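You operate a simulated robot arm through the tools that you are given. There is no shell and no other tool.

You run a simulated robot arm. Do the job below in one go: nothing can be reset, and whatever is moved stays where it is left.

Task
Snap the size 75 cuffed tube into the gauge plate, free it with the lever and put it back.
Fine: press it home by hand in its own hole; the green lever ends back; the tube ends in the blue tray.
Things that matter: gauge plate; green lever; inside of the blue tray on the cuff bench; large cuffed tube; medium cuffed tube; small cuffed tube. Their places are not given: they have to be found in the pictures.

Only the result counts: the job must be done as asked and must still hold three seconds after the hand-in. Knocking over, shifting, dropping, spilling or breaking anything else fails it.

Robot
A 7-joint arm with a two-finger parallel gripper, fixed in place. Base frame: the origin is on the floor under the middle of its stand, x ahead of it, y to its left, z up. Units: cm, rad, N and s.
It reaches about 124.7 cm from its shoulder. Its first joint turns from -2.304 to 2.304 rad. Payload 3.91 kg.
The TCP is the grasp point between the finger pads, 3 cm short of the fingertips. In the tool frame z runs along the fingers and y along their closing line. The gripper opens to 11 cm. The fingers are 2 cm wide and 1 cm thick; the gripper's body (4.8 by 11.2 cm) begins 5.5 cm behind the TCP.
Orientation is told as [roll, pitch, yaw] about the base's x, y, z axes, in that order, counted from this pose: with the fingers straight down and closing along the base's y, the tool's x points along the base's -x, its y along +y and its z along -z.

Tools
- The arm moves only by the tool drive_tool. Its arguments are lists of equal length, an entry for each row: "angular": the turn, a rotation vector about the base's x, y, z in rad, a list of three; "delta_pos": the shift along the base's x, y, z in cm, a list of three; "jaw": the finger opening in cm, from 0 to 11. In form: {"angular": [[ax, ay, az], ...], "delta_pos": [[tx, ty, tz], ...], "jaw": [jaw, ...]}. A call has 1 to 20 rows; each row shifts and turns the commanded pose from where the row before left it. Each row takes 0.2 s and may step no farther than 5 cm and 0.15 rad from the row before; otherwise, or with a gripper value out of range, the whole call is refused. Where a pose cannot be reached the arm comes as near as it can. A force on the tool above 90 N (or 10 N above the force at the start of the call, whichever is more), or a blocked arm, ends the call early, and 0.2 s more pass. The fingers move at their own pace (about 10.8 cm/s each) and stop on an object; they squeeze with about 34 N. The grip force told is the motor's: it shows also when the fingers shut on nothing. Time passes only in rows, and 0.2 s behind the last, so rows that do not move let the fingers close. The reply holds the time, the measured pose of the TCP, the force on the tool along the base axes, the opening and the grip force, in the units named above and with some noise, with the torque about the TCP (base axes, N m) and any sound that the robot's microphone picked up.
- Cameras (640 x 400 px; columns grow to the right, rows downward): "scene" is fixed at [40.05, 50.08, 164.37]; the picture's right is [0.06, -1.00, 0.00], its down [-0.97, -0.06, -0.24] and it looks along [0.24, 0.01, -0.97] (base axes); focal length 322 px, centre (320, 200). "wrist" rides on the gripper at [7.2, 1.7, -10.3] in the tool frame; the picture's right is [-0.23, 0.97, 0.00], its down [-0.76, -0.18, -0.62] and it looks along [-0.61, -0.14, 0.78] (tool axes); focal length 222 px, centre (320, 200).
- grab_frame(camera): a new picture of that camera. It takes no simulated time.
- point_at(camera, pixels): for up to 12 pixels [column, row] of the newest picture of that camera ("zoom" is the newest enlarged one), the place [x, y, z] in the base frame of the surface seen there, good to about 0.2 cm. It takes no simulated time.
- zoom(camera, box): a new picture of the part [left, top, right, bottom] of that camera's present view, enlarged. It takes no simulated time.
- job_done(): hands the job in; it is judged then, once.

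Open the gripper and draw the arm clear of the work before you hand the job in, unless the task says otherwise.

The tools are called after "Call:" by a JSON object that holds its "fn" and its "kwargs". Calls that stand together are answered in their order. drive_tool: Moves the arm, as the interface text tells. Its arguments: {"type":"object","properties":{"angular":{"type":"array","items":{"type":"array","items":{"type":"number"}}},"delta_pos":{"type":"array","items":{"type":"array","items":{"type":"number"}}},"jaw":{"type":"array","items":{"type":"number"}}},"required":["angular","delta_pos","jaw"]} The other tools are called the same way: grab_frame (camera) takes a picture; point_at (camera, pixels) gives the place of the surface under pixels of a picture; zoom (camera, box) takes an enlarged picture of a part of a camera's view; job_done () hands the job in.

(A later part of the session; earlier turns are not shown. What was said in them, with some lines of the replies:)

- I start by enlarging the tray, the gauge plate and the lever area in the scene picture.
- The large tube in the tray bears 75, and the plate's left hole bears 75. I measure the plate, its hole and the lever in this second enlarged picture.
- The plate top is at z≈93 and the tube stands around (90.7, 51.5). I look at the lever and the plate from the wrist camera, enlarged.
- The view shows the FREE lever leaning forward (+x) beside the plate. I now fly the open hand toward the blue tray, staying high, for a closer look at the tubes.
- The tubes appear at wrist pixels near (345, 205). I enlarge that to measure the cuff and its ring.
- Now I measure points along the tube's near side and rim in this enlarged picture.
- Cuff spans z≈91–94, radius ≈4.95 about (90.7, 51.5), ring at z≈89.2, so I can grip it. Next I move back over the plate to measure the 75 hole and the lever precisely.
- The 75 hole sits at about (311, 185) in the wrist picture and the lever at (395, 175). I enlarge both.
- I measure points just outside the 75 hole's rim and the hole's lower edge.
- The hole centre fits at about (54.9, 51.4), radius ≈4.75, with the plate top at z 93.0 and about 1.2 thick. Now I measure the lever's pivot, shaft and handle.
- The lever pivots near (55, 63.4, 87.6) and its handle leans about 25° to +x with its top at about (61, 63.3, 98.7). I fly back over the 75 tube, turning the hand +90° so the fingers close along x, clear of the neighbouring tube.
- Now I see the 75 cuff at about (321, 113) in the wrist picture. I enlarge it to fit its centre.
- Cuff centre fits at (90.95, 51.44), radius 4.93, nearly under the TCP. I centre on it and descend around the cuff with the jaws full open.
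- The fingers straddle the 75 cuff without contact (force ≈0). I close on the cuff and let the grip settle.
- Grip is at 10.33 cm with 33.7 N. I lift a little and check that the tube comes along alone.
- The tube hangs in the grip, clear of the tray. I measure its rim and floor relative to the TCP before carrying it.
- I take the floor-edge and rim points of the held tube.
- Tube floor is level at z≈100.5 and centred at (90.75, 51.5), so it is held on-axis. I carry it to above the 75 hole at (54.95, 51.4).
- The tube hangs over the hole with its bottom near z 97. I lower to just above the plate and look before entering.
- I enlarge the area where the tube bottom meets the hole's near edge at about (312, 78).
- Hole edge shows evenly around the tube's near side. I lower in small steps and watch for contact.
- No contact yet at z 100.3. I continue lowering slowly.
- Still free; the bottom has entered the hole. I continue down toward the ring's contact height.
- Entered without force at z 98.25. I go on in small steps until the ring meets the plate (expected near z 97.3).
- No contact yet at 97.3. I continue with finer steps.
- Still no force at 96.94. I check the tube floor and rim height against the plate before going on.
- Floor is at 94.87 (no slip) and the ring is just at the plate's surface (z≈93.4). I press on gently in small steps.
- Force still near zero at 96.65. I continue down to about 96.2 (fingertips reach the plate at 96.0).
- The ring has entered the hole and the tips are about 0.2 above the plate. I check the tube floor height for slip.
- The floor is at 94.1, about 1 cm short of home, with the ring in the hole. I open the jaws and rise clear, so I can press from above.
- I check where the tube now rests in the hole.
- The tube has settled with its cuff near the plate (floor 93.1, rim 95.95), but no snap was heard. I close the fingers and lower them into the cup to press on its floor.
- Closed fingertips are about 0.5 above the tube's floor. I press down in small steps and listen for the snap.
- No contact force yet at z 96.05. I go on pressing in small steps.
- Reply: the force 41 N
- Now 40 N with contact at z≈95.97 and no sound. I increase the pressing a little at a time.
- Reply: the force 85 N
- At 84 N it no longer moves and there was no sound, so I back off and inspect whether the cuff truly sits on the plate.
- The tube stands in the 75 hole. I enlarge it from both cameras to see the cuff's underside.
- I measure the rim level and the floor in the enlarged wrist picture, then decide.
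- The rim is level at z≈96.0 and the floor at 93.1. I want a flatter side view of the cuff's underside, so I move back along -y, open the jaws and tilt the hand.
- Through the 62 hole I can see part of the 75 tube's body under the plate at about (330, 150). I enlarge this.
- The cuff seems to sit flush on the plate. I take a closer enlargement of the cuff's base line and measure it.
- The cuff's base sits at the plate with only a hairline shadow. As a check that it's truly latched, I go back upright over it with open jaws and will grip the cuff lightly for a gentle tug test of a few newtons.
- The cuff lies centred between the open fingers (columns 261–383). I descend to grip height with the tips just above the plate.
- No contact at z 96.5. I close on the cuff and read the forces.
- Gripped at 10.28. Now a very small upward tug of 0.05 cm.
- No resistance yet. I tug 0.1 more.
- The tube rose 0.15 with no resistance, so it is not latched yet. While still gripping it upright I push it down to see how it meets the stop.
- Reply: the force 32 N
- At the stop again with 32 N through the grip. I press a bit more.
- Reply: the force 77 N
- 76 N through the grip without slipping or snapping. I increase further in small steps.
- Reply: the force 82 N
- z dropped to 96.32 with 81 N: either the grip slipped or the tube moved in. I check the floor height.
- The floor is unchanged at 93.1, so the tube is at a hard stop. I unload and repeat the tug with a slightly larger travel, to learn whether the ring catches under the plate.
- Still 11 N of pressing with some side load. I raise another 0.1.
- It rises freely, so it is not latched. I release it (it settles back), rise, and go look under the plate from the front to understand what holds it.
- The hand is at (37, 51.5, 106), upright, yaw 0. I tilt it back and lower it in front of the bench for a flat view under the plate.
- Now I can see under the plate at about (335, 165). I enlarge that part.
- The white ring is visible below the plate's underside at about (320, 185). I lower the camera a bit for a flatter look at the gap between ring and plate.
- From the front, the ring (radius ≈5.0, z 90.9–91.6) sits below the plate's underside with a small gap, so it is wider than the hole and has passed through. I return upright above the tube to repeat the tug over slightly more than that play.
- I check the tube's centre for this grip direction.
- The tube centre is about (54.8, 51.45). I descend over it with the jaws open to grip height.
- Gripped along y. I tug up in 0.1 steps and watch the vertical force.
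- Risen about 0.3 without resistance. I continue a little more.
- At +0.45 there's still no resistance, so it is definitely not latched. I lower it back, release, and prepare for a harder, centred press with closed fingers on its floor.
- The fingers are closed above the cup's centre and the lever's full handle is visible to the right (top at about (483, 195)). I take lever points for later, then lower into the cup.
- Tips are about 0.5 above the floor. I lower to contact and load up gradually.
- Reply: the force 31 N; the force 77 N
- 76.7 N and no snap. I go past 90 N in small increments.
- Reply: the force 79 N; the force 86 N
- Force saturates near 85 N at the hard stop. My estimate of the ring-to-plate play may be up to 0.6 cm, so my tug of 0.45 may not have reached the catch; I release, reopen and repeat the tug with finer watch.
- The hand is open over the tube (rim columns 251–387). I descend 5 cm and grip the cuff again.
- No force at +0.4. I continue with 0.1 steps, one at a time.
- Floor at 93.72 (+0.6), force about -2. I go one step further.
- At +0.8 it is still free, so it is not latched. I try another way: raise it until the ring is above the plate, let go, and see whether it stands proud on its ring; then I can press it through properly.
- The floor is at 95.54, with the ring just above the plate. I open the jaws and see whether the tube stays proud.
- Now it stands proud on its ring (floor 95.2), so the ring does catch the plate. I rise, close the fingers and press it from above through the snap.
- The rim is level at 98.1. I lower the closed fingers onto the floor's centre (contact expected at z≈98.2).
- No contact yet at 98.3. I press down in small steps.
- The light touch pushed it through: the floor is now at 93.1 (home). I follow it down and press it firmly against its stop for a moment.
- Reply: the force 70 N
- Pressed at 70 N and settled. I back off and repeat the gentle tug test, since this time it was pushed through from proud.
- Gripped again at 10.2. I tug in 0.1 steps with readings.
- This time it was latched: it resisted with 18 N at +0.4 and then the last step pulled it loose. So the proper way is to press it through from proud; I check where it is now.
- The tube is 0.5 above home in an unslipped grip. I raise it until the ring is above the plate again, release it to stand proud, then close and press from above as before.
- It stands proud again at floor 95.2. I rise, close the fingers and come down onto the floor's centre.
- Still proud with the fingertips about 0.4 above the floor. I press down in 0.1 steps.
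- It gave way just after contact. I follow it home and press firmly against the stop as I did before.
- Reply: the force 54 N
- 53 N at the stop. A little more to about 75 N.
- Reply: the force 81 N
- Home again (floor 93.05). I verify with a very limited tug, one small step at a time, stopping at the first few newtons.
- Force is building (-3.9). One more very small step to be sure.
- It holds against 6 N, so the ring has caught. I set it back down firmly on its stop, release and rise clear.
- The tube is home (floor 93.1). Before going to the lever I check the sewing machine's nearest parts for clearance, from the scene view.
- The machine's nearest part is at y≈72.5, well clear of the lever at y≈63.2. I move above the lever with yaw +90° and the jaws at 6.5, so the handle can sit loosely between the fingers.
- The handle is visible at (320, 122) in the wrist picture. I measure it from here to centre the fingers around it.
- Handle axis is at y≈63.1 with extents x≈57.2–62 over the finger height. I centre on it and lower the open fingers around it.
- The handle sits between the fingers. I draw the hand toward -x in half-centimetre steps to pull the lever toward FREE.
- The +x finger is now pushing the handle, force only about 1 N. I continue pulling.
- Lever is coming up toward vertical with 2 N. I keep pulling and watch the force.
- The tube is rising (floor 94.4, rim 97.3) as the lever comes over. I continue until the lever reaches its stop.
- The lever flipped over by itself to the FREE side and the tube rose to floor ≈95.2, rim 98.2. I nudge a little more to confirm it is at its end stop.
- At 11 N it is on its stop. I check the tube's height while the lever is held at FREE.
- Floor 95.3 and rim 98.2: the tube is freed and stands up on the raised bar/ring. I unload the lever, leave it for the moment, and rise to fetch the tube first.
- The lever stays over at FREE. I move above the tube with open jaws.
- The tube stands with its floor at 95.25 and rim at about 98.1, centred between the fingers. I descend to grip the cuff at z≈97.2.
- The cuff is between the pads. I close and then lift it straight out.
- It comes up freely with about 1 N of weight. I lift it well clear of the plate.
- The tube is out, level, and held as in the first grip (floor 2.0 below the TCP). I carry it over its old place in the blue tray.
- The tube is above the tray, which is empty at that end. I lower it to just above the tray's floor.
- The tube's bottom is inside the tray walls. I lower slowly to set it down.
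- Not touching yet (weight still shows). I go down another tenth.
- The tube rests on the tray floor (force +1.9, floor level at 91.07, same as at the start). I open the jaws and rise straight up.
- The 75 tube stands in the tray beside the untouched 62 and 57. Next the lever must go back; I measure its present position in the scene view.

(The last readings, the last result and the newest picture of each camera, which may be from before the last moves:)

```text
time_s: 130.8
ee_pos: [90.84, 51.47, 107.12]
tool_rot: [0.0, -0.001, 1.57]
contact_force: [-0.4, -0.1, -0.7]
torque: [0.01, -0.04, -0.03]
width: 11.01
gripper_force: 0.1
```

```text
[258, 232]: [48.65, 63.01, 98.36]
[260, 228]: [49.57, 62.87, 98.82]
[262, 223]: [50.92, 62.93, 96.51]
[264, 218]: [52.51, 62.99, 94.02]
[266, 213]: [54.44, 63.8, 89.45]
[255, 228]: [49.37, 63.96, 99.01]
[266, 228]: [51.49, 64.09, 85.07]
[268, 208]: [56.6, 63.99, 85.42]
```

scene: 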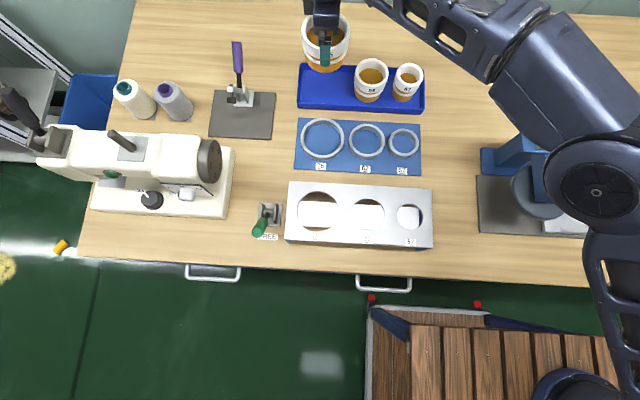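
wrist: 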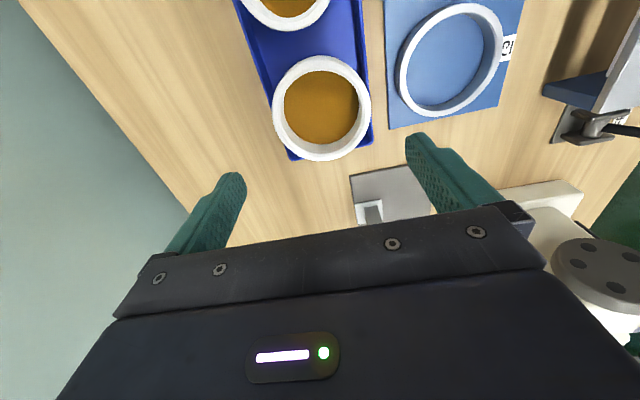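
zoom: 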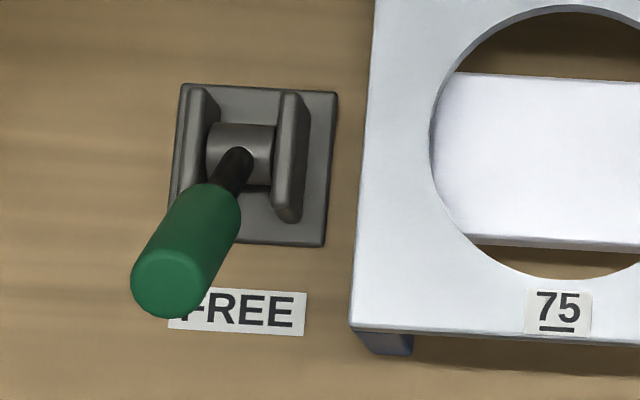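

The handle now leans to -x with its top at about (49.2, 63.1, 98.6). I fly above it with the jaws at 6.5.

Call:
{"fn": "drive_tool", "kwargs": {"angular": [[0, 0, 0], [0, 0, 0], [0, 0, 0], [0, 0, 0], [0, 0, 0], [0, 0, 0], [0, 0, 0], [0, 0, 0], [0, 0, 0], [0, 0, 0], [0, 0, 0], [0, 0, 0]], "delta_pos": [[-2, 0.5, 0.4], [-4, 1.1, 0], [-4, 1.1, 0], [-4, 1.1, 0], [-4, 1.1, 0], [-4, 1.1, 0], [-4, 1.1, 0], [-4, 1.2, 0], [-4, 1.2, 0], [-4, 1.2, 0], [-1.9, 1.0, 0], [0, 0, 0]], "jaw": [11, 11, 11, 11, 9, 8, 6.5, 6.5, 6.5, 6.5, 6.5, 6.5]}}

Call:
{"fn": "grab_frame", "kwargs": {"camera": "wrist"}}

Call:
{"fn": "point_at", "kwargs": {"camera": "wrist", "pixels": [[335, 125], [325, 118], [315, 112], [305, 105], [340, 130]]}}

```text
time_s: 133.4
ee_pos: [50.79, 63.1, 107.34]
tool_rot: [-0.001, -0.001, 1.57]
contact_force: [-0.6, 0.0, 0.0]
torque: [0.02, 0.01, 0.04]
width: 6.51
gripper_force: 0.0
```

```text
taken
```

wrist: 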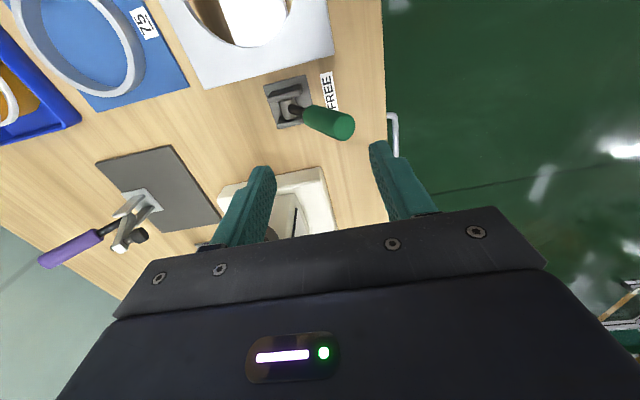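

```text
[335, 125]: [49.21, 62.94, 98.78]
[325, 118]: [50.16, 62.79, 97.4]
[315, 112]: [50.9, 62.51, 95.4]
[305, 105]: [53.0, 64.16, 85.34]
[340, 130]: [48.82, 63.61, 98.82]
```

The handle lies between the fingers' columns. I descend around it.

Call:
{"fn": "drive_tool", "kwargs": {"angular": [[0, 0, 0], [0, 0, 0], [0, 0, 0], [0, 0, 0], [0, 0, 0], [0, 0, 0], [0, 0, 0], [0, 0, 0]], "delta_pos": [[0, 0, -2], [0, 0, -2], [0, 0, -2], [0, 0, -2], [0, 0, -1.5], [0, 0, -1], [0, 0, -0.9], [0, 0, 0]], "jaw": [6.5, 6.5, 6.5, 6.5, 6.5, 6.5, 6.5, 6.5]}}

Call:
{"fn": "grab_frame", "kwargs": {"camera": "wrist"}}

```text
time_s: 134.4
ee_pos: [51.1, 63.36, 101.04]
tool_rot: [-0.011, -0.013, 1.571]
contact_force: [-5.1, -13.2, 25.6]
torque: [-0.53, 1.03, 0.44]
width: 6.75
gripper_force: 2.6
stopped in row 5: the force on the tool passed its limit at 121 N (the readings are from after the stop); the commanded pose is now the measured one
```

```text
taken
```

wrist: 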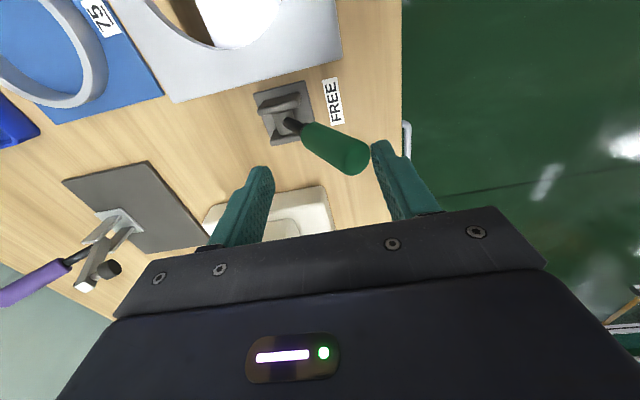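

The -x fingertip came down on the edge of the handle's top (it read 121 N and stopped). I back up at once, and check.

Call:
{"fn": "drive_tool", "kwargs": {"angular": [[0, 0, 0], [0, 0, 0], [0, 0, 0]], "delta_pos": [[0, 0, 1.5], [0, 0, 1.5], [0, 0, 0]], "jaw": [6.5, 8.5, 8.5]}}

Call:
{"fn": "grab_frame", "kwargs": {"camera": "wrist"}}

Call:
{"fn": "zoom", "kwargs": {"camera": "wrist", "box": [240, 60, 400, 200]}}

```text
time_s: 135.2
ee_pos: [50.98, 63.41, 103.87]
tool_rot: [-0.006, -0.01, 1.571]
contact_force: [-0.4, -1.2, 0.5]
torque: [-0.02, -0.02, -0.02]
width: 8.5
gripper_force: 0.1
```

```text
taken
```

wrist: 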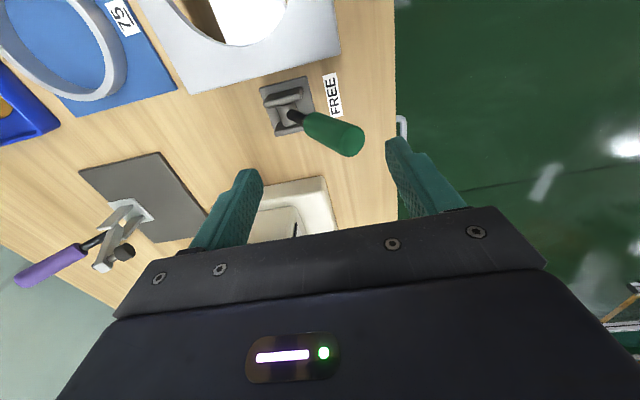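

```text
2.86 times, centred on (320, 130) of wrist
```

zoom: 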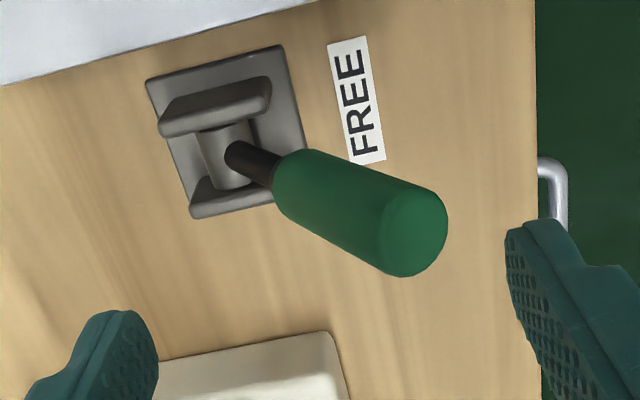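

The lever is unchanged at FREE. I widen the jaws to 8.5, shift slightly to -x so both fingers clear the handle's top, and descend carefully.

Call:
{"fn": "drive_tool", "kwargs": {"angular": [[-0.01, 0.006, 0], [0, 0, 0], [0, 0, 0], [0, 0, 0], [0, 0, 0]], "delta_pos": [[-0.4, -0.25, 0], [0, 0, -1.5], [0, 0, -1.2], [0, 0, -0.8], [0, 0, 0]], "jaw": [8.5, 8.5, 8.5, 8.5, 8.5]}}

Call:
{"fn": "grab_frame", "kwargs": {"camera": "wrist"}}

```text
time_s: 136.4
ee_pos: [50.62, 63.06, 100.21]
tool_rot: [-0.003, 0.001, 1.57]
contact_force: [0.4, 0.0, 0.7]
torque: [-0.02, -0.02, 0.0]
width: 8.5
gripper_force: 0.1
```

```text
taken
```

wrist: 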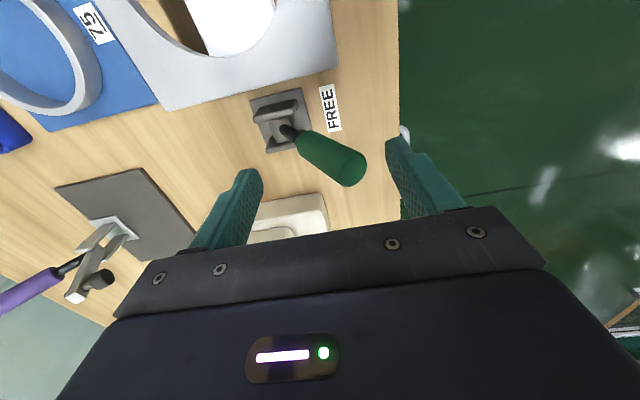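

No contact with the tips already below the handle's top. I continue down to z≈96.

Call:
{"fn": "drive_tool", "kwargs": {"angular": [[0, 0, 0], [0, 0, 0], [0, 0, 0], [0, 0, 0], [0, 0, 0], [0, 0, 0]], "delta_pos": [[0, 0, -0.9], [0, 0, -0.9], [0, 0, -0.9], [0, 0, -0.9], [0, 0, -0.6], [0, 0, 0]], "jaw": [8.5, 8.5, 8.5, 8.5, 8.5, 8.5]}}

Call:
{"fn": "grab_frame", "kwargs": {"camera": "wrist"}}

```text
time_s: 137.8
ee_pos: [50.69, 63.17, 95.92]
tool_rot: [0.0, 0.0, 1.571]
contact_force: [0.9, 0.8, 0.2]
torque: [0.01, -0.02, 0.01]
width: 8.51
gripper_force: 0.3
```

```text
taken
```

wrist: 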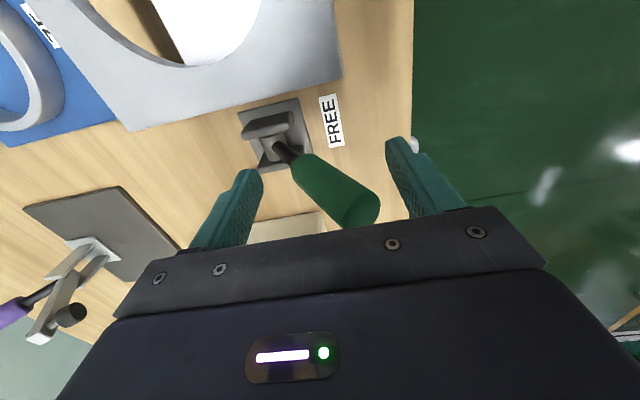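

The handle is caged. I push toward +x to bring the lever back, in half-centimetre steps.

Call:
{"fn": "drive_tool", "kwargs": {"angular": [[0, 0, 0], [0, 0, 0], [0, 0, 0], [0, 0, 0], [0, 0, 0], [0, 0, 0], [0, 0, 0], [0, 0, 0], [0, 0, 0]], "delta_pos": [[0.5, 0, 0], [0.5, 0, 0], [0.5, 0, 0], [0.5, 0, 0], [0.5, 0, 0], [0.5, 0, 0], [0.5, 0, 0], [0.5, 0, 0], [0, 0, 0]], "jaw": [8.5, 8.5, 8.5, 8.5, 8.5, 8.5, 8.5, 8.5, 8.5]}}

Call:
{"fn": "grab_frame", "kwargs": {"camera": "wrist"}}

```text
time_s: 139.8
ee_pos: [54.74, 63.04, 96.1]
tool_rot: [-0.002, -0.001, 1.569]
contact_force: [-0.2, 0.3, 0.5]
torque: [0.03, -0.04, 0.02]
width: 8.49
gripper_force: 0.1
```

```text
taken
```

wrist: 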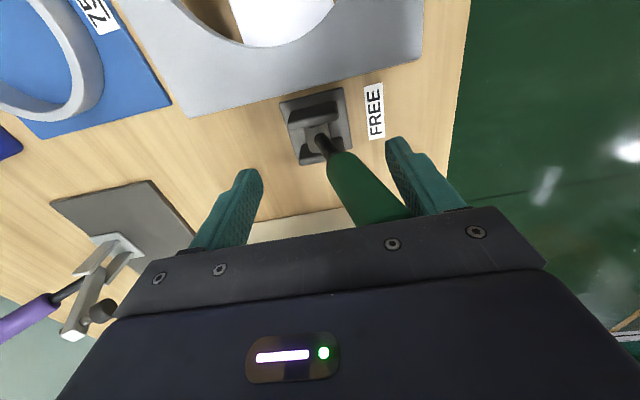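

The lever is moving up with hardly any force. I continue pushing +x.

Call:
{"fn": "drive_tool", "kwargs": {"angular": [[0, 0, 0], [0, 0, 0], [0, 0, 0], [0, 0, 0], [0, 0, 0], [0, 0, 0], [0, 0, 0]], "delta_pos": [[0.5, 0, 0], [0.5, 0, 0], [0.5, 0, 0], [0.5, 0, 0], [0.5, 0, 0], [0.5, 0, 0], [0, 0, 0]], "jaw": [8.5, 8.5, 8.5, 8.5, 8.5, 8.5, 8.5]}}

Call:
{"fn": "grab_frame", "kwargs": {"camera": "wrist"}}

```text
time_s: 141.4
ee_pos: [57.72, 63.14, 96.0]
tool_rot: [0.0, 0.001, 1.573]
contact_force: [0.1, -0.6, -0.8]
torque: [0.0, -0.01, -0.02]
width: 8.52
gripper_force: 0.1
```

```text
taken
```

wrist: 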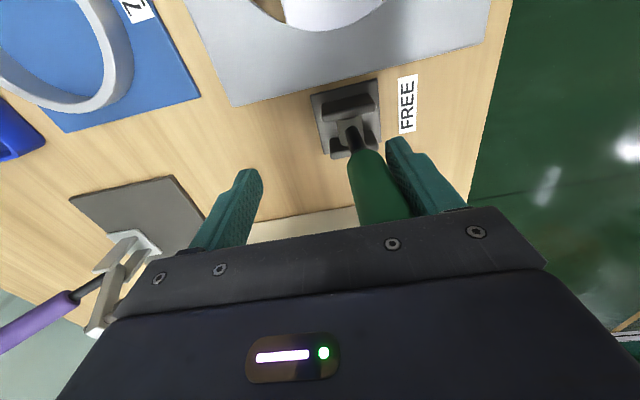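

Nearly upright now. I push on until it goes over to the back side.

Call:
{"fn": "drive_tool", "kwargs": {"angular": [[0, 0, 0], [0, 0, 0], [0, 0, 0], [0, 0, 0], [0, 0, 0], [0, 0, 0], [0, 0, 0]], "delta_pos": [[0.5, 0, 0], [0.5, 0, 0], [0.5, 0, 0], [0.5, 0, 0], [0.5, 0, 0], [0.5, 0, 0], [0, 0, 0]], "jaw": [8.5, 8.5, 8.5, 8.5, 8.5, 8.5, 8.5]}}

Call:
{"fn": "grab_frame", "kwargs": {"camera": "wrist"}}

```text
time_s: 143.0
ee_pos: [60.69, 63.08, 96.06]
tool_rot: [-0.003, -0.003, 1.571]
contact_force: [-0.2, 0.7, 0.9]
torque: [0.0, 0.0, 0.0]
width: 8.54
gripper_force: 0.0
```

```text
taken
```

wrist: 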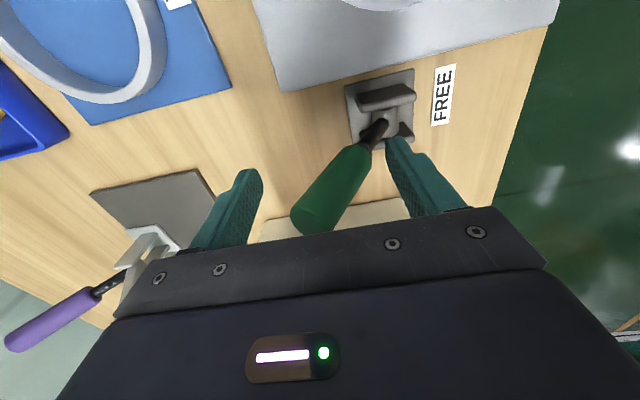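

The lever fell over to the back (+x) side. I nudge gently to make sure it is fully at its back stop.

Call:
{"fn": "drive_tool", "kwargs": {"angular": [[0, 0, 0], [0, 0, 0], [0, 0, 0], [0, 0, 0]], "delta_pos": [[0.3, 0, 0], [0.3, 0, 0], [0.2, 0, 0], [0, 0, 0]], "jaw": [8.5, 8.5, 8.5, 8.5]}}

```text
time_s: 144.0
ee_pos: [61.5, 63.18, 96.03]
tool_rot: [-0.002, 0.001, 1.571]
contact_force: [-0.5, -0.2, 0.8]
torque: [-0.03, -0.02, 0.02]
width: 8.51
gripper_force: 0.1
```

Call:
{"fn": "drive_tool", "kwargs": {"angular": [[0, 0, 0], [0, 0, 0], [0, 0, 0]], "delta_pos": [[0.2, 0, 0], [0.2, 0, 0], [0, 0, 0]], "jaw": [8.5, 8.5, 8.5]}}

Call:
{"fn": "grab_frame", "kwargs": {"camera": "wrist"}}

```text
time_s: 144.8
ee_pos: [61.76, 63.09, 95.97]
tool_rot: [-0.001, 0.0, 1.57]
contact_force: [-10.2, -3.2, 0.6]
torque: [-0.19, 0.28, 0.14]
width: 9.07
gripper_force: 4.8
```

```text
taken
```

wrist: 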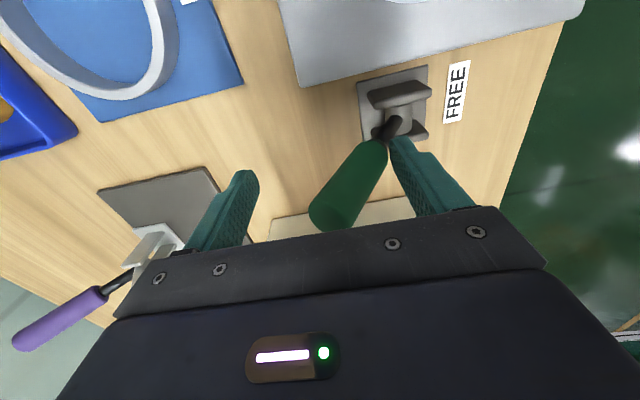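

It is on its back stop (10 N). I centre the open fingers around the handle again, then rise straight up.

Call:
{"fn": "drive_tool", "kwargs": {"angular": [[0, 0, 0], [0, 0, 0], [0, 0, 0], [0, 0, 0], [0, 0, 0], [0, 0, 0], [0, 0, 0], [0, 0, 0], [0, 0, 0], [0, 0, 0]], "delta_pos": [[-0.5, 0, 0], [-0.6, 0, 0], [-0.6, 0, 0], [0, 0, 0], [0, 0, 1], [0, 0, 2], [0, 0, 3], [0, 0, 3], [0, 0, 3], [0, 0, 0]], "jaw": [8.5, 8.5, 8.5, 8.5, 8.5, 8.5, 8.5, 8.5, 8.5, 8.5]}}

Call:
{"fn": "grab_frame", "kwargs": {"camera": "wrist"}}

```text
time_s: 147.0
ee_pos: [60.03, 63.2, 107.94]
tool_rot: [-0.002, 0.0, 1.57]
contact_force: [-0.9, 0.1, 1.0]
torque: [0.04, 0.01, -0.02]
width: 8.5
gripper_force: 0.0
```

```text
taken
```

wrist: 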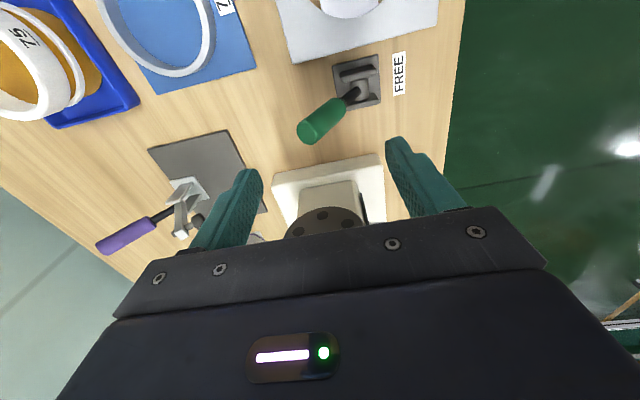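

The lever leans back as at the start, and the hand is clear. I withdraw the arm toward the robot, high up, and take a final scene picture.

Call:
{"fn": "drive_tool", "kwargs": {"angular": [[0, 0, 0], [0, 0, 0], [0, 0, -0.1428], [0, 0, -0.1428], [0, 0, -0.1428], [0, 0, -0.1428], [0, 0, -0.1428], [0, 0, -0.1428], [0, 0, -0.1428], [0, 0, -0.1428], [0, 0, -0.1428], [0, 0, -0.1428], [0, 0, -0.1428], [0, 0, 0]], "delta_pos": [[0, 0, 3], [-1, -1, 3], [-2.5, -1, 2], [-2.5, -1, 2], [-2.5, -1, 1], [-2.5, -1, 0], [-2.5, -1, 0], [-2.5, -1, 0], [-2.5, -1, 0], [-2.5, -1, 0], [-2.5, -1, 0], [-2.5, -1, 0], [0, -1, 0], [0, 0, 0]], "jaw": [9, 10, 11, 11, 11, 11, 11, 11, 11, 11, 11, 11, 11, 11]}}

Call:
{"fn": "grab_frame", "kwargs": {"camera": "scene"}}

Call:
{"fn": "point_at", "kwargs": {"camera": "scene", "pixels": [[264, 175], [265, 190], [265, 200], [326, 76], [326, 55], [326, 97], [372, 62], [318, 215]]}}

```text
time_s: 150.0
ee_pos: [34.13, 51.07, 119.02]
tool_rot: [-0.002, -0.001, -0.001]
contact_force: [0.0, 0.4, -0.5]
torque: [-0.03, 0.04, 0.04]
width: 11.0
gripper_force: 0.0
```

```text
taken
```

scene: 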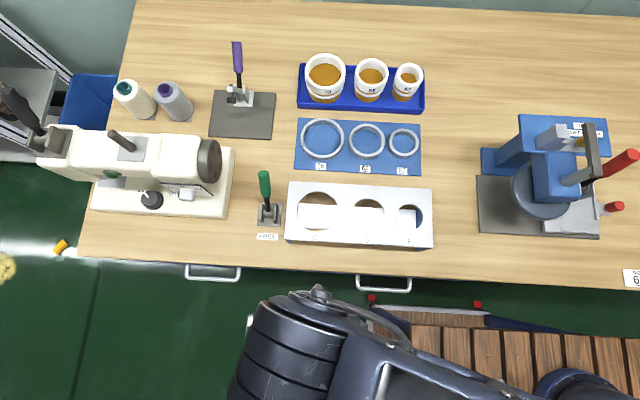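

```text
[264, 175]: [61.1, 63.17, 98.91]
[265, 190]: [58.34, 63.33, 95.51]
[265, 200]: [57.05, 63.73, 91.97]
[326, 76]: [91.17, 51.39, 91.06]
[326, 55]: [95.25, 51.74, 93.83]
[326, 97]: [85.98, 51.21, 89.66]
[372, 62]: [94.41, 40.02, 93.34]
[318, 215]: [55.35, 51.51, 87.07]
```

The final picture shows the 75 tube upright in the blue tray and the lever back at its starting lean (top at (61.1, 63.2, 98.9)). The ejector bar is down, nothing else has moved, and the open hand is clear, so I hand in the job.

Call:
{"fn": "job_done", "kwargs": {}}

```text
The job is handed in.
```

I snapped the size 75 tube into its own hole, freed it with the green lever and put it back in the blue tray. In the last picture it stands upright next to the 62 and 57 tubes. The lever is back where it started, and the open hand is clear of the work. I've handed the job in; it gave no verdict.

Three things in the run didn't go cleanly:

- **Snap:** no click was ever picked up, so I checked the latch by tugging. The first time I put the tube in, it wasn't latched. After I pressed it through from standing on its ring, it latched, but my tug pulled it loose, after holding about 18 N on the step before. I pressed it home again, and that time it held against about 6 N. That third seating is the one I freed with the lever.
- **Order:** I lifted the tube out while the lever was still at FREE, then pushed the lever back afterwards.
- **Bump on the lever:** while returning the lever, one fingertip came down on the top of its handle and read 121 N before the arm stopped. The handle looked undamaged, and the lever then moved freely to its back stop.
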